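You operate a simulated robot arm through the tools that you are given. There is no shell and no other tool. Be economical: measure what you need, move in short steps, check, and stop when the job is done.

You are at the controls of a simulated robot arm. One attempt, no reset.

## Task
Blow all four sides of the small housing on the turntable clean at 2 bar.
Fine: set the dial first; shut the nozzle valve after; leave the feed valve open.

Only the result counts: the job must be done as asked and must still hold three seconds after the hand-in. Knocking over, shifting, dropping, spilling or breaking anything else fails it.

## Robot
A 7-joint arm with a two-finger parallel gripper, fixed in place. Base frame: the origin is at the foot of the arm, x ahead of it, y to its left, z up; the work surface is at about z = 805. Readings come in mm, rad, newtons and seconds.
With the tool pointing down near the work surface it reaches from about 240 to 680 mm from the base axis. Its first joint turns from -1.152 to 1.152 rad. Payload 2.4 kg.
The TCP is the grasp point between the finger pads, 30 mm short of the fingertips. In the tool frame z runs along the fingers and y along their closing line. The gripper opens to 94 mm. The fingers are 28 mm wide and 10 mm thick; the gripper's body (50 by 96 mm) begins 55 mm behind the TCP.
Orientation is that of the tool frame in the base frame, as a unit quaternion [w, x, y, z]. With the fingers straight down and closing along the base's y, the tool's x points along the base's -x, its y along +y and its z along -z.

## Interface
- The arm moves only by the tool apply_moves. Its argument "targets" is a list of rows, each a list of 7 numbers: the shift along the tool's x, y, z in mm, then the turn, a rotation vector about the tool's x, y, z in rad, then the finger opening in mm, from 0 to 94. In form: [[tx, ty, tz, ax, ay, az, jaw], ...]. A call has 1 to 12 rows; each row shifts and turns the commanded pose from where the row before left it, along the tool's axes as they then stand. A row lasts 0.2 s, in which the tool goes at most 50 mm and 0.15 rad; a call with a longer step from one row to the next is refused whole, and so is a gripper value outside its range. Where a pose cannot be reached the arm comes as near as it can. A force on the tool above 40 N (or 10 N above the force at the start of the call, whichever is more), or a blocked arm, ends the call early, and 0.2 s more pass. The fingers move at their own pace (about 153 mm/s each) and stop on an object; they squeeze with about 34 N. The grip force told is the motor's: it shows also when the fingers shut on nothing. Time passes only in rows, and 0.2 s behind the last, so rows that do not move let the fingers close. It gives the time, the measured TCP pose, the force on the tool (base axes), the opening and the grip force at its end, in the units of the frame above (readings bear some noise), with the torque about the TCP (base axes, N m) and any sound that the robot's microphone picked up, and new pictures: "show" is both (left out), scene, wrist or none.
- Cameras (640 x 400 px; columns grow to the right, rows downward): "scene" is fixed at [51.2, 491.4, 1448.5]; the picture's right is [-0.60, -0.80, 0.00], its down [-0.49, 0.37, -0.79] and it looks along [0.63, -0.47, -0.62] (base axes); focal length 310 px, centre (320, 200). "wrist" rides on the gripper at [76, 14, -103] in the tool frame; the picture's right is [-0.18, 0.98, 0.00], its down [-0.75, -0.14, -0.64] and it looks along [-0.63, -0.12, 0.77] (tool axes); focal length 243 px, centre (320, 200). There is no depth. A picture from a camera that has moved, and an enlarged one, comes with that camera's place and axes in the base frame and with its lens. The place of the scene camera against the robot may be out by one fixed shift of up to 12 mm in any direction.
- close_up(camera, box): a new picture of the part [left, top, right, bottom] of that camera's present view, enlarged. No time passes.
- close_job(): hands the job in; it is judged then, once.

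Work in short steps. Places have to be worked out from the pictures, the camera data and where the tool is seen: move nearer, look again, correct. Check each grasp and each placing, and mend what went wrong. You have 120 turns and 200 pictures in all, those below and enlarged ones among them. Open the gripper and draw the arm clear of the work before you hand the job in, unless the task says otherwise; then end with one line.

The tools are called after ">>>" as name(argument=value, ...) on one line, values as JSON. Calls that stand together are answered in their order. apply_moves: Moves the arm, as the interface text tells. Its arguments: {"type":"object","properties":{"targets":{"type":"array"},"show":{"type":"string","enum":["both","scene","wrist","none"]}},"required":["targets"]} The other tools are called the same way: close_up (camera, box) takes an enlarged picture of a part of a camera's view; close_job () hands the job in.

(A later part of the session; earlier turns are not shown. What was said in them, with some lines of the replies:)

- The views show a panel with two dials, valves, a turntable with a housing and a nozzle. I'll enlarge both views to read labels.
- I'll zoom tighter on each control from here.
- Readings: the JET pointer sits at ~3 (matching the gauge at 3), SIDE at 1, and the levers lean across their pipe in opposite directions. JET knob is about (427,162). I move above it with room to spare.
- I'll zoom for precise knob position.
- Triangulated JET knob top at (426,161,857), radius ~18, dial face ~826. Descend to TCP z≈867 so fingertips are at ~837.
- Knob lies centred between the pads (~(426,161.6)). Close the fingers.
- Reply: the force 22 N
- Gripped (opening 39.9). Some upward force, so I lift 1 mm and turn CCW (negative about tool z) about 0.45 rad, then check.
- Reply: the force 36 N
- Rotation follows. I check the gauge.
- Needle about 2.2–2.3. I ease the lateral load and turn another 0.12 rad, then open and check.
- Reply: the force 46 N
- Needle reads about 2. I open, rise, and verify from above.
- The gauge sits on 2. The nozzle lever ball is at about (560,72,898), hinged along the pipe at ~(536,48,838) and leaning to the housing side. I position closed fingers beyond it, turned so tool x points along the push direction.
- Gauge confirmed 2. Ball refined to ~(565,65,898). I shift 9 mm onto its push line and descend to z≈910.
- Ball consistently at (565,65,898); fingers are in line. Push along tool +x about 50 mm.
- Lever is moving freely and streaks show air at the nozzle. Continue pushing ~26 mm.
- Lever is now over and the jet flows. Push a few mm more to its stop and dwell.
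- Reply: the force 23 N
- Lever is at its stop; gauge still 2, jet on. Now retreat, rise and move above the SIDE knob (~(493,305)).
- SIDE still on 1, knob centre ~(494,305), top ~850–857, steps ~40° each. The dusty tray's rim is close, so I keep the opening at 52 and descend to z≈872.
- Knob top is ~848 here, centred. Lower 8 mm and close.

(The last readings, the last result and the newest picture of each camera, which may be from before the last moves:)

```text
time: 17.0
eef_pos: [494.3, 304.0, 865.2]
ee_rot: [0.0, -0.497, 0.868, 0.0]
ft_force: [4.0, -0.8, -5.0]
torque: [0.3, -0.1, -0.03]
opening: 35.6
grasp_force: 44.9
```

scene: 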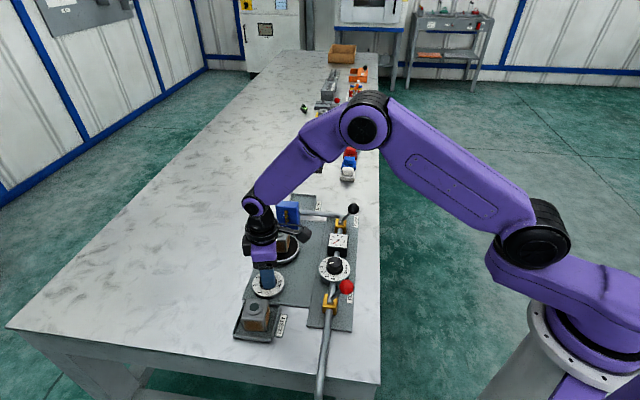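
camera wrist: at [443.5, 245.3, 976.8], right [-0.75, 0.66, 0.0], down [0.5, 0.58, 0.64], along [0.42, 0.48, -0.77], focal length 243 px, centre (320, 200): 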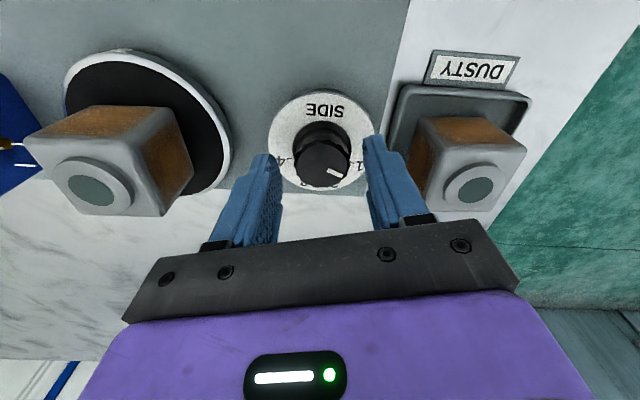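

Good grip (35.6 mm). Turn CW 0.70 rad toward side 2.

>>> apply_moves(targets=[[0, 0, 0, 0, 0, 0.14, 30], [0, 0, 0, 0, 0, 0.14, 30], [0, 0, 0, 0, 0, 0.14, 30], [0, 0, 0, 0, 0, 0.14, 30], [0, 0, 0, 0, 0, 0.14, 30], [0, 0, 0, 0, 0, 0, 30]])

>>> close_up(camera="wrist", box=[230, 60, 430, 240])

>>> close_up(camera="scene", box=[230, 190, 360, 310])

```text
time: 18.4
eef_pos: [491.1, 307.5, 864.8]
ee_rot: [0.0, -0.169, 0.986, 0.001]
ft_force: [-14.2, -7.9, 33.7]
torque: [-0.35, 0.32, -0.05]
opening: 35.8
grasp_force: 45.2
camera wrist: at [415.6, 295.4, 967.7], right [-0.15, 0.99, 0.0], down [0.76, 0.12, 0.64], along [0.63, 0.1, -0.77], focal length 243 px, centre (320, 200)
```

scene: 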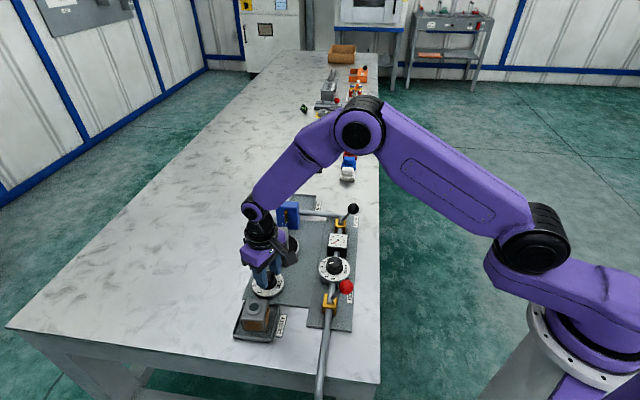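
wrist: 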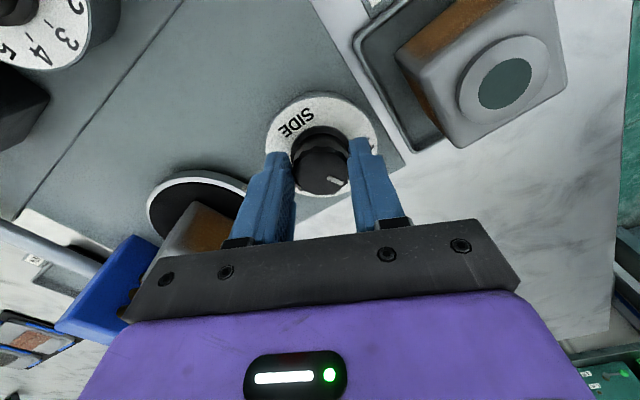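

```text
2.22 times, centred on (330, 150) of wrist
camera zoom: at [415.6, 295.4, 967.7], right [-0.15, 0.99, 0.0], down [0.76, 0.12, 0.64], along [0.63, 0.1, -0.77], focal length 539 px, centre (298, 311)
```

zoom: 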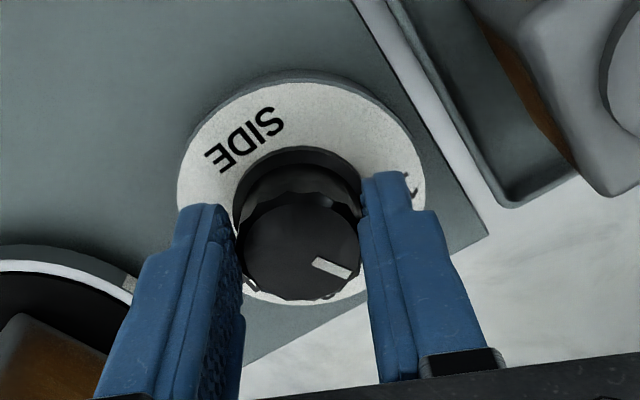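

```text
3.33 times, centred on (295, 250) of scene
camera zoom: at [50.4, 490.9, 1448.7], right [-0.6, -0.8, 0.0], down [-0.49, 0.37, -0.79], along [0.63, -0.47, -0.62], focal length 1034 px, centre (403, 33)
```

zoom: 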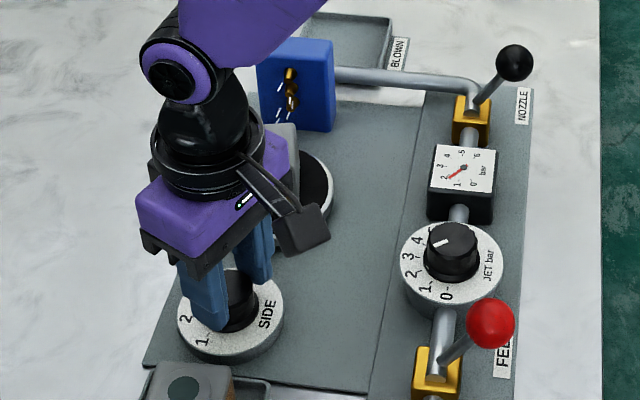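

Turned 40°. Open to relieve the load and check the pointer and housing.

>>> apply_moves(targets=[[0, 0, 0, 0, 0, 0, 52], [0, 0, -12, 0, 0, 0, 52], [0, 0, -40, 0, 0, 0, 52], [0, 0, -40, 0, 0, 0, 52]], show="wrist")

>>> close_up(camera="wrist", box=[180, 60, 400, 260])

>>> close_up(camera="wrist", box=[270, 60, 380, 160])

```text
time: 19.4
eef_pos: [493.3, 308.2, 954.7]
ee_rot: [0.0, -0.169, 0.986, 0.0]
ft_force: [0.1, -0.2, 0.1]
torque: [0.0, 0.01, 0.02]
opening: 51.9
grasp_force: 0.0
camera wrist: at [415.5, 295.9, 1058.3], right [-0.15, 0.99, 0.0], down [0.76, 0.12, 0.64], along [0.63, 0.1, -0.77], focal length 243 px, centre (320, 200)
```

wrist: 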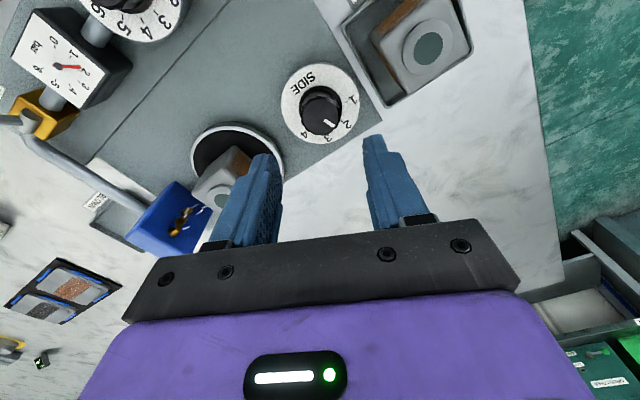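

```text
2.00 times, centred on (290, 160) of wrist
camera zoom: at [415.5, 295.9, 1058.3], right [-0.15, 0.99, 0.0], down [0.76, 0.12, 0.64], along [0.63, 0.1, -0.77], focal length 485 px, centre (380, 280)
```

zoom: 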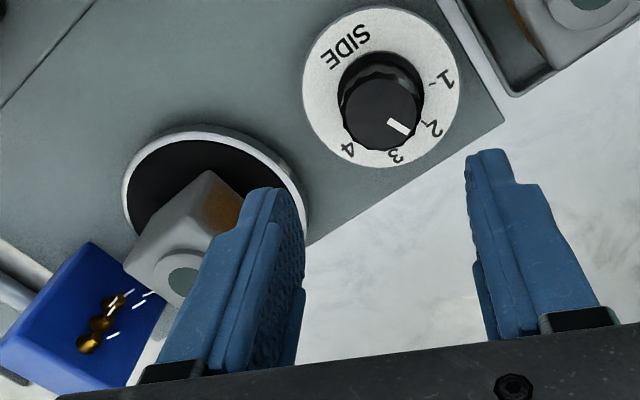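

```text
4.00 times, centred on (325, 110) of wrist
camera zoom: at [415.5, 295.9, 1058.3], right [-0.15, 0.99, 0.0], down [0.76, 0.12, 0.64], along [0.63, 0.1, -0.77], focal length 970 px, centre (300, 560)
```

zoom: 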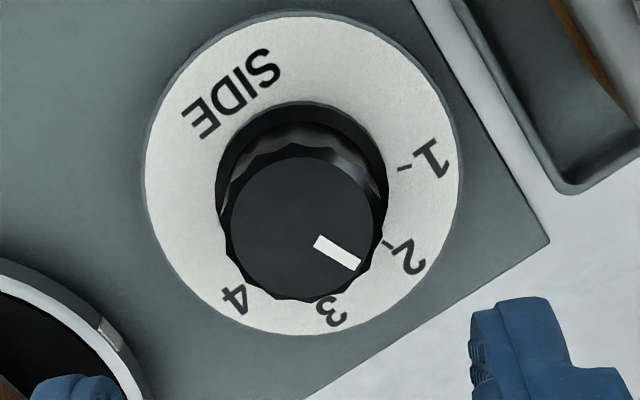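

Pointer is on 2, the first face has come clean, and the jet keeps blowing. Re-descend and grip for the next step, allowing dwell time on side 2.

>>> apply_moves(targets=[[-0.5, -1, 40, 0, 0, 0, 52], [0, 0, 40, 0, 0, 0, 52], [0, 0, 8.5, 0, 0, 0, 52], [0, 0, 0, 0, 0, 0, 52], [0, 0, 0, 0, 0, 0, 52], [0, 0, 0, 0, 0, 0, 52], [0, 0, 0, 0, 0, 0, 40], [0, 0, 0, 0, 0, 0, 30], [0, 0, 0, 0, 0, 0, 30]], show="scene")

>>> close_up(camera="scene", box=[230, 190, 360, 310])

```text
time: 21.4
eef_pos: [491.4, 308.0, 868.2]
ee_rot: [0.001, -0.169, 0.986, 0.0]
ft_force: [-2.0, 5.5, -4.3]
torque: [0.24, -0.2, 0.06]
opening: 35.4
grasp_force: 45.0
```

scene: 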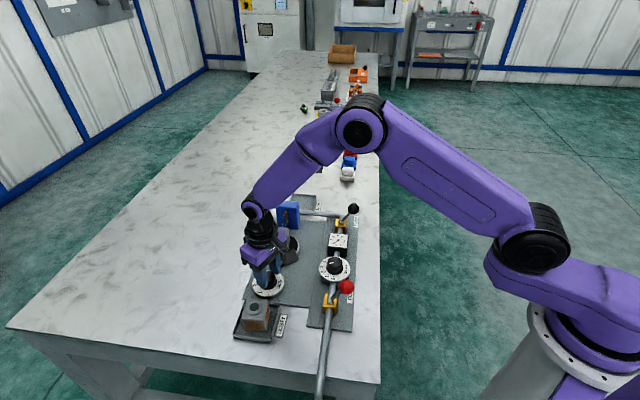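

```text
3.33 times, centred on (295, 250) of scene
camera zoom: at [51.2, 491.6, 1448.4], right [-0.6, -0.8, 0.0], down [-0.49, 0.37, -0.79], along [0.63, -0.47, -0.62], focal length 1034 px, centre (403, 33)
```

zoom: 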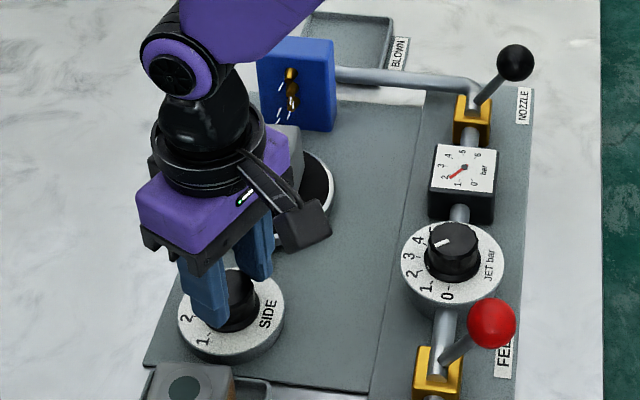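

Gripped; dwell a bit longer, then turn CW 0.72 rad toward side 3.

>>> apply_moves(targets=[[0, 0, 0, 0, 0, 0, 30], [0, 0, 0, 0, 0, 0, 30], [0, 0, 0, 0, 0, 0, 30], [0, 0, 0, 0, 0, 0, 30], [0, 0, 0, 0, 0, 0, 30], [0, 0, 0, 0, 0, 0.145, 30], [0, 0, 0, 0, 0, 0.145, 30], [0, 0, 0, 0, 0, 0.145, 30], [0, 0, 0, 0, 0, 0.145, 30], [0, 0, 0, 0, 0, 0.145, 30], [0, 0, 0, 0, 0, 0, 30]], show="none")

>>> apply_moves(targets=[[0, 0, 0, 0, 0, 0, 52], [0, 0, -12, 0, 0, 0, 52], [0, 0, -40, 0, 0, 0, 52], [0, 0, -40, 0, 0, 0, 52]], show="wrist")

>>> close_up(camera="wrist", box=[260, 60, 370, 160])

>>> close_up(camera="scene", box=[230, 190, 360, 310])

```text
time: 23.8
eef_pos: [492.2, 311.2, 867.4]
ee_rot: [0.001, 0.191, 0.982, 0.001]
ft_force: [-1.6, 26.7, -7.7]
torque: [0.86, 0.6, 0.11]
opening: 35.6
grasp_force: 44.7
```

```text
time: 24.8
eef_pos: [493.5, 303.6, 960.9]
ee_rot: [0.0, 0.192, 0.981, -0.001]
ft_force: [0.2, 0.0, 0.1]
torque: [-0.04, 0.04, 0.01]
opening: 51.8
grasp_force: 0.0
camera wrist: at [429.5, 346.8, 1063.5], right [0.54, 0.84, 0.0], down [0.65, -0.41, 0.64], along [0.54, -0.35, -0.77], focal length 243 px, centre (320, 200)
```

wrist: 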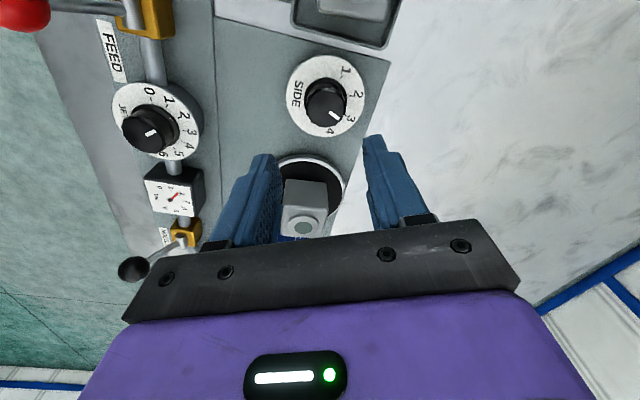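

```text
4.00 times, centred on (315, 110) of wrist
camera zoom: at [429.5, 346.8, 1063.5], right [0.54, 0.84, 0.0], down [0.65, -0.41, 0.64], along [0.54, -0.35, -0.77], focal length 970 px, centre (340, 560)
```

zoom: 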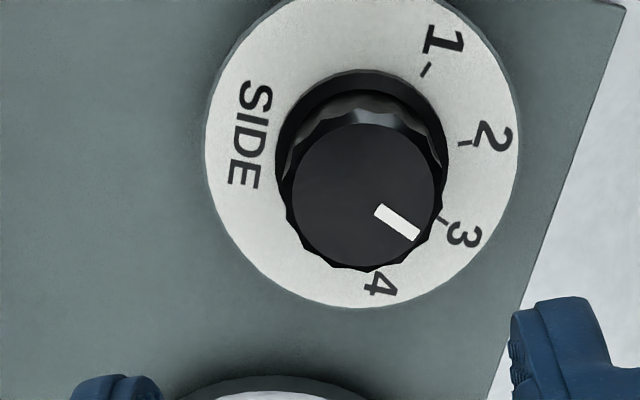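

```text
3.33 times, centred on (295, 250) of scene
camera zoom: at [51.2, 491.4, 1448.5], right [-0.6, -0.8, 0.0], down [-0.49, 0.37, -0.79], along [0.63, -0.47, -0.62], focal length 1034 px, centre (403, 33)
```

zoom: 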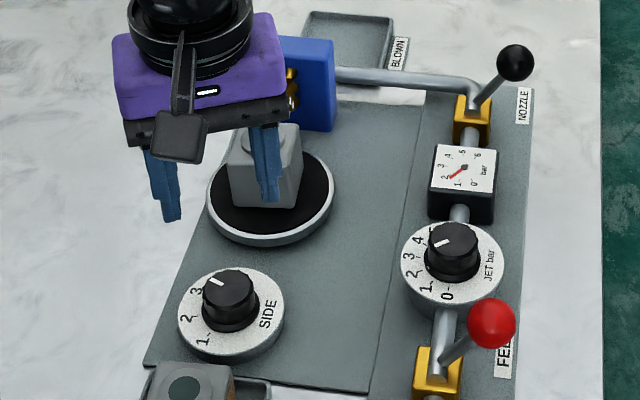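

Pointer is on 3 and visible faces are clean. Knob centre refined to ~(494.5,308). Descend, dwell, grip.

>>> apply_moves(targets=[[0.6, 4, 40, 0, 0, 0, 52], [0, 0, 40, 0, 0, 0, 52], [0, 0, 14, 0, 0, 0, 52], [0, 0, 0, 0, 0, 0, 52], [0, 0, 0, 0, 0, 0, 52], [0, 0, 0, 0, 0, 0, 52], [0, 0, 0, 0, 0, 0, 40], [0, 0, 0, 0, 0, 0, 30], [0, 0, 0, 0, 0, 0, 30], [0, 0, 0, 0, 0, 0, 30]], show="wrist")

```text
time: 27.0
eef_pos: [494.6, 310.0, 864.7]
ee_rot: [0.001, 0.191, 0.982, 0.0]
ft_force: [4.9, 8.3, -8.1]
torque: [0.29, -0.77, 0.01]
opening: 35.3
grasp_force: 44.8
camera wrist: at [428.8, 351.9, 967.6], right [0.54, 0.84, 0.0], down [0.64, -0.41, 0.64], along [0.54, -0.35, -0.77], focal length 243 px, centre (320, 200)
```

wrist: 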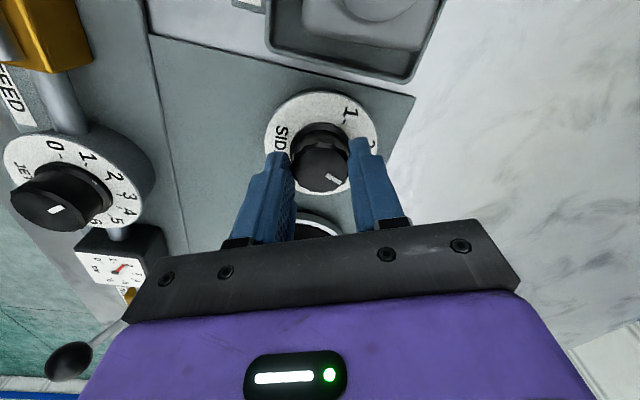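

Gripped. Dwell a little, then turn CW 0.72 rad to side 4, release and check.

>>> apply_moves(targets=[[0, 0, 0, 0, 0, 0, 30], [0, 0, 0, 0, 0, 0, 30], [0, 0, 0, 0, 0, 0, 30], [0, 0, 0, 0, 0, 0.145, 30], [0, 0, 0, 0, 0, 0.145, 30], [0, 0, 0, 0, 0, 0.145, 30], [0, 0, 0, 0, 0, 0.145, 30], [0, 0, 0, 0, 0, 0.145, 30], [0, 0, 0, 0, 0, 0, 30]], show="none")

>>> apply_moves(targets=[[0, 0, 0, 0, 0, 0, 52], [0, 0, -12, 0, 0, 0, 52], [0, 0, -40, 0, 0, 0, 52], [0, 0, -40, 0, 0, 0, 52]], show="wrist")

>>> close_up(camera="wrist", box=[260, 60, 370, 160])

>>> close_up(camera="scene", box=[230, 190, 360, 310])

```text
time: 29.0
eef_pos: [494.5, 311.7, 864.7]
ee_rot: [0.002, 0.528, 0.849, 0.002]
ft_force: [14.2, 19.3, -14.2]
torque: [-0.29, -0.22, 0.04]
opening: 35.7
grasp_force: 44.4
```

```text
time: 30.0
eef_pos: [491.6, 308.9, 957.9]
ee_rot: [0.0, 0.526, 0.85, 0.0]
ft_force: [0.8, -0.3, -0.3]
torque: [-0.01, -0.05, -0.04]
opening: 51.8
grasp_force: 0.1
camera wrist: at [471.9, 383.0, 1061.7], right [0.96, 0.27, 0.0], down [0.21, -0.74, 0.64], along [0.17, -0.62, -0.77], focal length 243 px, centre (320, 200)
```

wrist: 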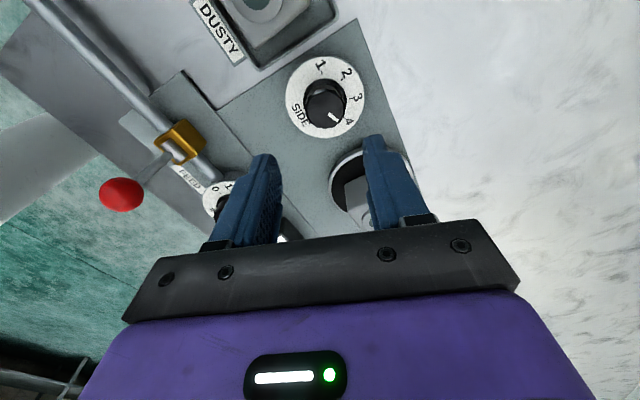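

```text
4.00 times, centred on (315, 110) of wrist
camera zoom: at [471.9, 383.0, 1061.7], right [0.96, 0.27, 0.0], down [0.21, -0.74, 0.64], along [0.17, -0.62, -0.77], focal length 970 px, centre (340, 560)
```

zoom: 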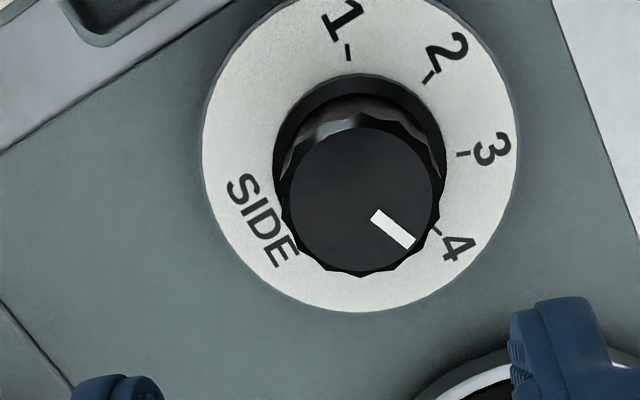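

```text
3.33 times, centred on (295, 250) of scene
camera zoom: at [51.2, 491.4, 1448.5], right [-0.6, -0.8, 0.0], down [-0.49, 0.37, -0.79], along [0.63, -0.47, -0.62], focal length 1034 px, centre (403, 33)
```

zoom: 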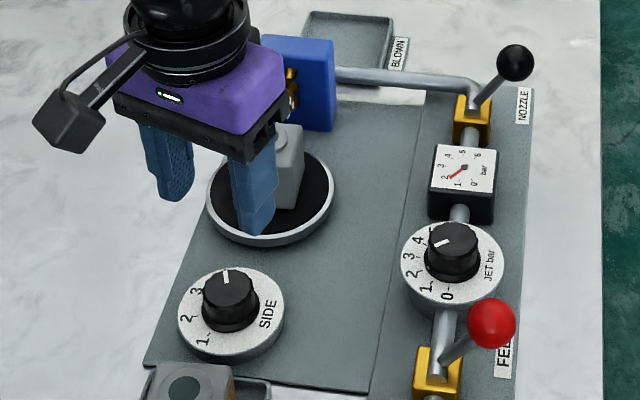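

Pointer on 4; jet dwelling on the last side. Meanwhile I rise and travel to the far side of the nozzle lever (now at ~(524,20)), turning so tool y is the push line.

>>> apply_moves(targets=[[0, 0, -20, 0, 0, -0.125, 30], [0, 0, -20, 0, 0, -0.125, 0], [0, 0, 0, 0, 0, -0.125, 0], [-27, -30.2, 0, 0, 0, 0, 0], [-27, -30.2, 0, 0, 0, 0, 0], [-27, -30.2, 0, 0, 0, 0, 0], [-27, -30.2, 0, 0, 0, 0, 0], [-27, -30.2, 0, 0, 0, 0, 0], [-27, -30.2, 0, 0, 0, 0, 0], [-27, -30.2, 0, 0, 0, 0, 0], [-27, -30.2, 0, 0, 0, 0, 0], [0, 0, 0, 0, 0, 0, 0]])

>>> close_up(camera="scene", box=[230, 190, 360, 310])

>>> close_up(camera="wrist", box=[240, 40, 500, 200])

```text
time: 32.6
eef_pos: [492.6, -15.8, 996.4]
ee_rot: [0.0, 0.36, 0.933, 0.0]
ft_force: [-0.4, -0.5, -0.6]
torque: [-0.01, -0.01, 0.02]
opening: 0.0
grasp_force: 33.1
camera wrist: at [445.4, 46.5, 1100.4], right [0.8, 0.61, 0.0], down [0.46, -0.61, 0.64], along [0.39, -0.51, -0.77], focal length 243 px, centre (320, 200)
```

scene: 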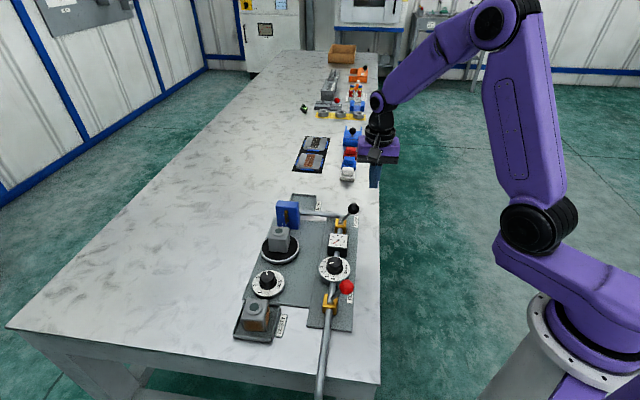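
wrist: 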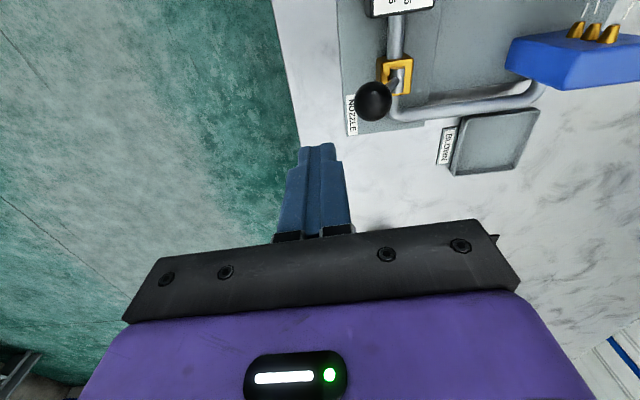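

```text
3.33 times, centred on (295, 250) of scene
camera zoom: at [51.3, 491.4, 1448.5], right [-0.6, -0.8, 0.0], down [-0.49, 0.37, -0.79], along [0.63, -0.47, -0.62], focal length 1034 px, centre (403, 33)
```

zoom: 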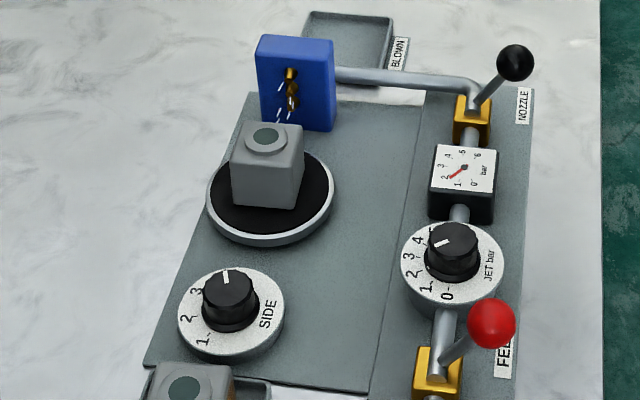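

```text
2.46 times, centred on (370, 120) of wrist
camera zoom: at [445.4, 46.5, 1100.4], right [0.8, 0.61, 0.0], down [0.46, -0.61, 0.64], along [0.39, -0.51, -0.77], focal length 597 px, centre (197, 397)
```

zoom: 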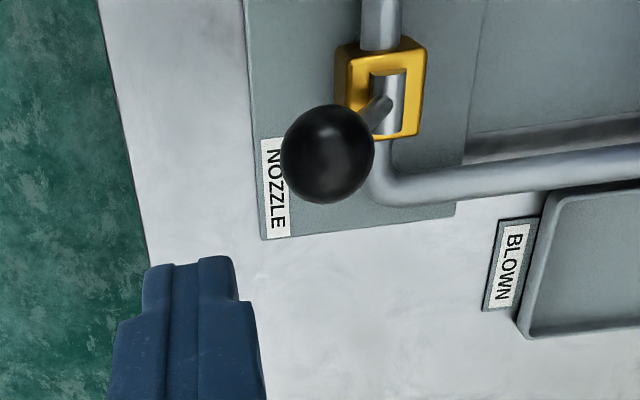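

All visible faces are clean and gauge holds 2. Ball at ~(519,22,898): shift 5.5 mm in tool x and descend to z≈912.

>>> apply_moves(targets=[[5.5, 0, 28, 0, 0, 0, 0], [0, 0, 28, 0, 0, 0, 0], [0, 0, 28, 0, 0, 0, 0], [0, 0, 0, 0, 0, 0, 0]], show="wrist")

```text
time: 33.6
eef_pos: [487.5, -10.3, 910.6]
ee_rot: [0.0, 0.359, 0.933, 0.0]
ft_force: [-0.4, 0.3, 0.4]
torque: [0.03, -0.01, -0.01]
opening: 0.1
grasp_force: 33.0
camera wrist: at [441.4, 51.1, 1013.4], right [0.8, 0.61, 0.0], down [0.46, -0.61, 0.64], along [0.39, -0.51, -0.77], focal length 243 px, centre (320, 200)
```

wrist: 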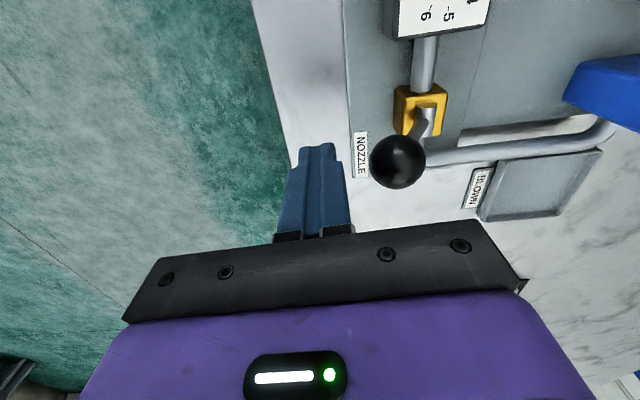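

In line with the ball. Push along tool +y to shut the nozzle.

>>> apply_moves(targets=[[0, 10, 0, 0, 0, 0, 0], [0, 10, 0, 0, 0, 0, 0], [0, 10, 0, 0, 0, 0, 0], [0, 10, 0, 0, 0, 0, 0], [0, 10, 0, 0, 0, 0, 0], [0, 10, 0, 0, 0, 0, 0], [0, 10, 0, 0, 0, 0, 0], [0, 4, 0, 0, 0, 0, 0], [0, 0, 0, 0, 0, 0, 0]])

>>> close_up(camera="scene", box=[260, 180, 360, 280])

```text
time: 35.6
eef_pos: [538.0, 44.0, 911.6]
ee_rot: [0.0, 0.36, 0.933, 0.0]
ft_force: [-0.1, 0.2, 0.4]
torque: [-0.01, 0.01, 0.01]
opening: 0.1
grasp_force: 33.1
camera wrist: at [491.3, 105.4, 1014.7], right [0.8, 0.61, 0.0], down [0.46, -0.61, 0.64], along [0.39, -0.51, -0.77], focal length 243 px, centre (320, 200)
```

scene: 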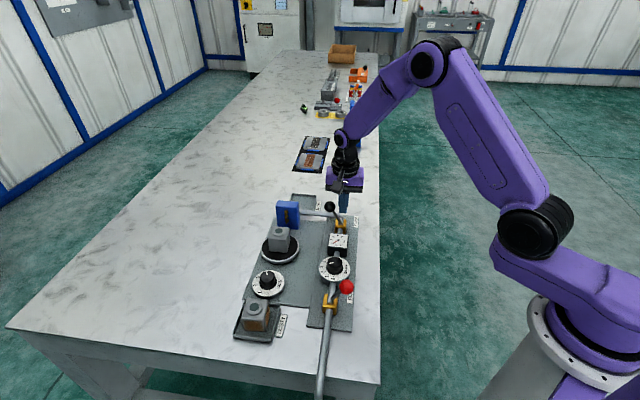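
wrist: 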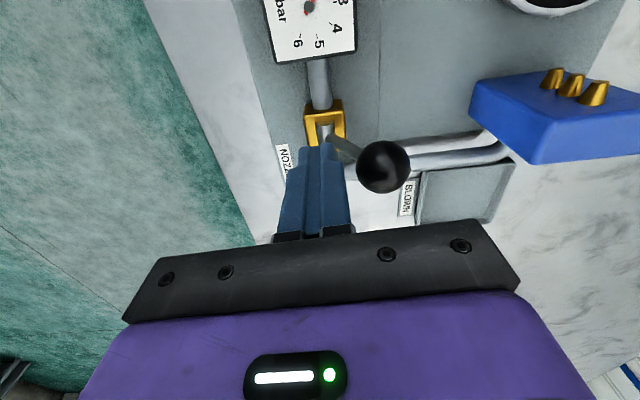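

```text
4.00 times, centred on (310, 230) of scene
camera zoom: at [51.2, 491.4, 1448.5], right [-0.6, -0.8, 0.0], down [-0.49, 0.37, -0.79], along [0.63, -0.47, -0.62], focal length 1241 px, centre (360, 80)
```

zoom: 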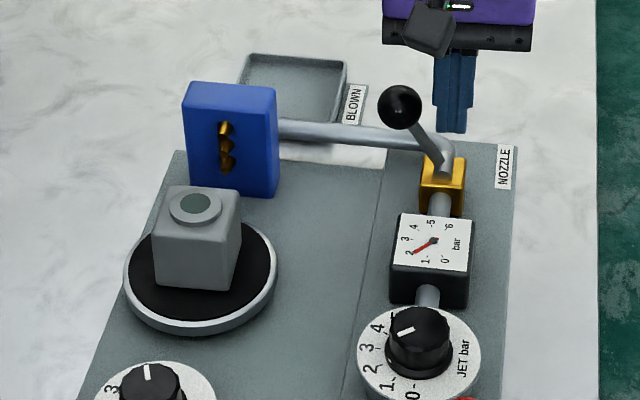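

Jet stopped; lever has gone over. A few mm more to seat it against the stop.

>>> apply_moves(targets=[[0, 5, 0, 0, 0, 0, 0], [0, 5, 0, 0, 0, 0, 0], [0, 2, 0, 0, 0, 0, 0], [0, 0, 0, 0, 0, 0, 0]], show="none")

>>> close_up(camera="scene", box=[260, 180, 360, 280])

```text
time: 36.6
eef_pos: [545.6, 51.9, 911.6]
ee_rot: [0.0, 0.36, 0.933, -0.001]
ft_force: [-1.9, -4.0, 2.2]
torque: [-0.04, 0.02, -0.03]
opening: 0.0
grasp_force: 32.6
```

```text
4.00 times, centred on (310, 230) of scene
camera zoom: at [51.2, 491.3, 1448.6], right [-0.6, -0.8, 0.0], down [-0.49, 0.37, -0.79], along [0.63, -0.47, -0.62], focal length 1241 px, centre (360, 80)
```

zoom: 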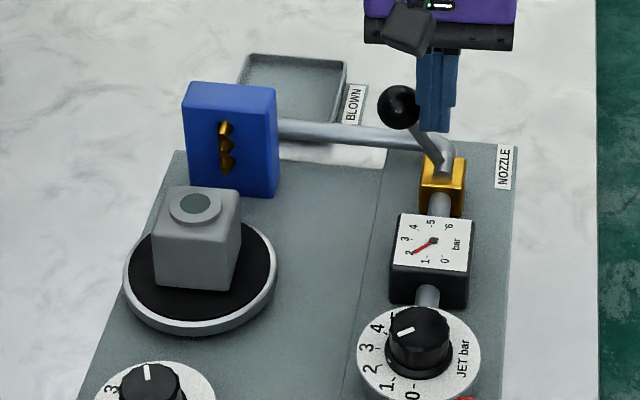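

Lever rests on its shut stop. Retreat, rise and swing the wrist to check the face toward the nozzle.

>>> apply_moves(targets=[[0, -15, 0, 0, 0, 0, 0], [0, 0, -40, 0, 0, 0, 0], [0, 0, -40, 0, 0, 0, 0], [0, 0, -40, 0, 0, -0.14, 0], [0, 0, 0, 0, 0, -0.14, 0], [0, 0, 0, 0, 0, -0.14, 0], [0, 0, 0, 0, 0, -0.14, 0], [0, 0, 0, 0, 0, -0.14, 0], [0, 0, 0, 0, 0, -0.14, 0], [0, 0, 0, 0, 0, -0.14, 0], [0, 0, 0, 0, 0, -0.14, 0]], show="none")

>>> apply_moves(targets=[[0, 0, 0, 0, 0, -0.14, 0], [0, 0, 0, 0, 0, -0.14, 0], [0, 0, 0, 0, 0, -0.14, 0], [0, 0, 0, 0, 0, -0.14, 0], [0, 0, 0, 0, 0, -0.14, 0], [0, 0, 0, 0, 0, -0.14, 0], [-31, -12, 0, 0, 0, 0, 0], [-31, -12, 0, 0, 0, 0, 0], [-31, -12, 0, 0, 0, 0, 0], [-31, -12, 0, 0, 0, 0, 0], [0, 0, 0, 0, 0, 0, 0]])

```text
time: 39.0
eef_pos: [535.7, 43.3, 1033.3]
ee_rot: [0.0, -0.193, 0.981, 0.0]
ft_force: [-0.5, 0.4, 0.3]
torque: [0.01, -0.03, 0.03]
opening: 0.0
grasp_force: 33.2
```

```text
time: 41.4
eef_pos: [622.8, 141.4, 1032.1]
ee_rot: [-0.001, -0.574, 0.819, -0.001]
ft_force: [-0.3, -0.1, -0.1]
torque: [0.02, 0.04, 0.01]
opening: 0.0
grasp_force: 33.1
camera wrist: at [584.4, 74.8, 1134.8], right [-0.86, 0.51, 0.0], down [0.39, 0.66, 0.64], along [0.33, 0.55, -0.77], focal length 243 px, centre (320, 200)
```

scene: 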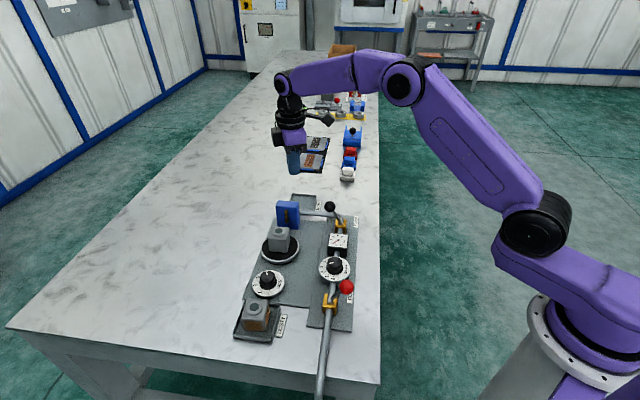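
wrist: 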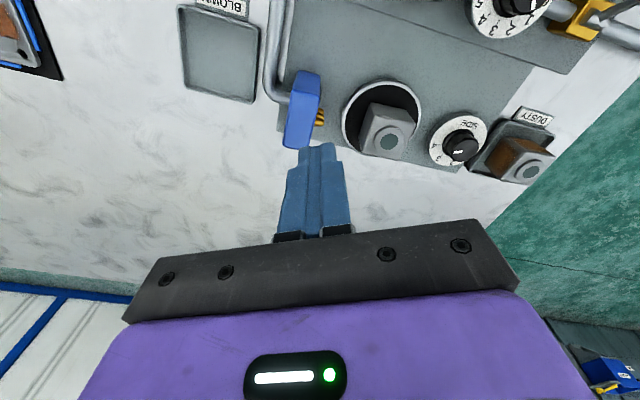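

>>> close_up(camera="wrist", box=[270, 60, 450, 180])

>>> close_up(camera="scene", box=[220, 180, 370, 350])

```text
3.33 times, centred on (360, 120) of wrist
camera zoom: at [584.4, 74.8, 1134.8], right [-0.86, 0.51, 0.0], down [0.39, 0.66, 0.64], along [0.33, 0.55, -0.77], focal length 809 px, centre (187, 467)
```

zoom: 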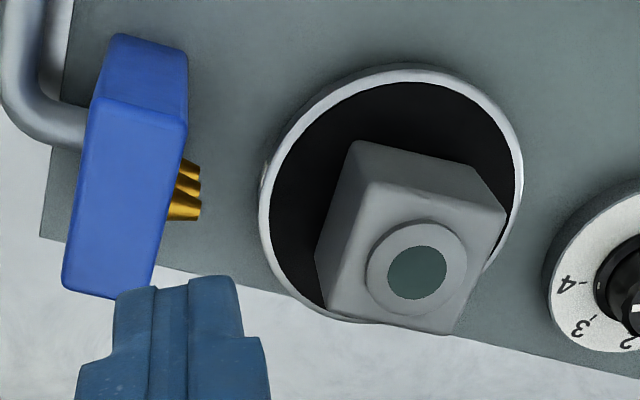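

```text
2.35 times, centred on (295, 265) of scene
camera zoom: at [51.2, 491.4, 1448.5], right [-0.6, -0.8, 0.0], down [-0.49, 0.37, -0.79], along [0.63, -0.47, -0.62], focal length 730 px, centre (379, 47)
```

zoom: 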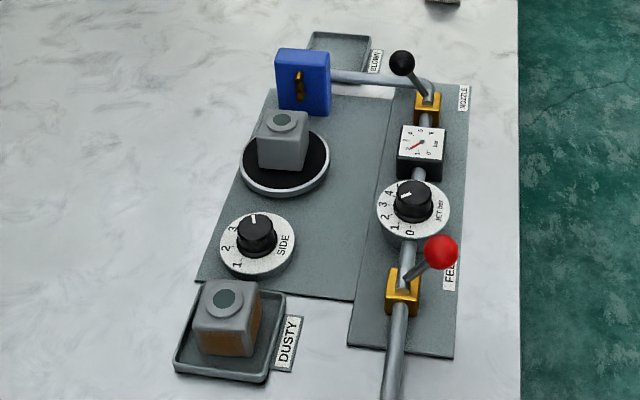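

All four faces have been seen clean, nozzle shut, feed open, gauge at 2. Open the gripper and draw up clear.

>>> apply_moves(targets=[[0, 0, -30, 0, 0, 0, 50], [0, 0, -30, 0, 0, 0, 94], [0, 0, 0, 0, 0, 0, 94]], show="scene")

```text
time: 42.2
eef_pos: [625.0, 141.3, 1091.7]
ee_rot: [-0.001, -0.575, 0.818, 0.0]
ft_force: [-0.4, -0.5, 0.0]
torque: [-0.03, 0.02, -0.01]
opening: 93.8
grasp_force: 0.0
```

scene: 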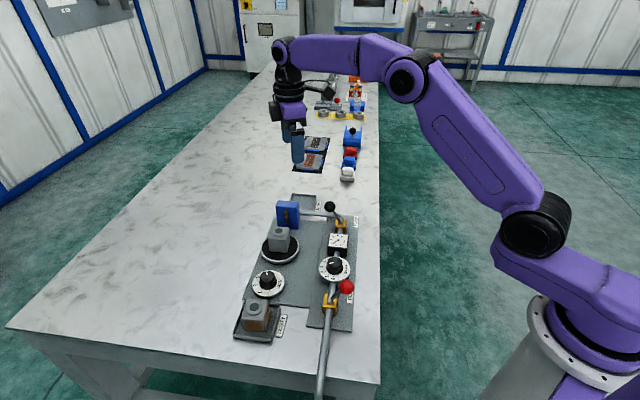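

Everything is in its final state and the arm is clear, so I hand in.

>>> close_job()

```text
The job is handed in.
```

All four sides of the small housing were blown clean at 2 bar with the dial set first; the nozzle valve is shut and the feed valve left open.
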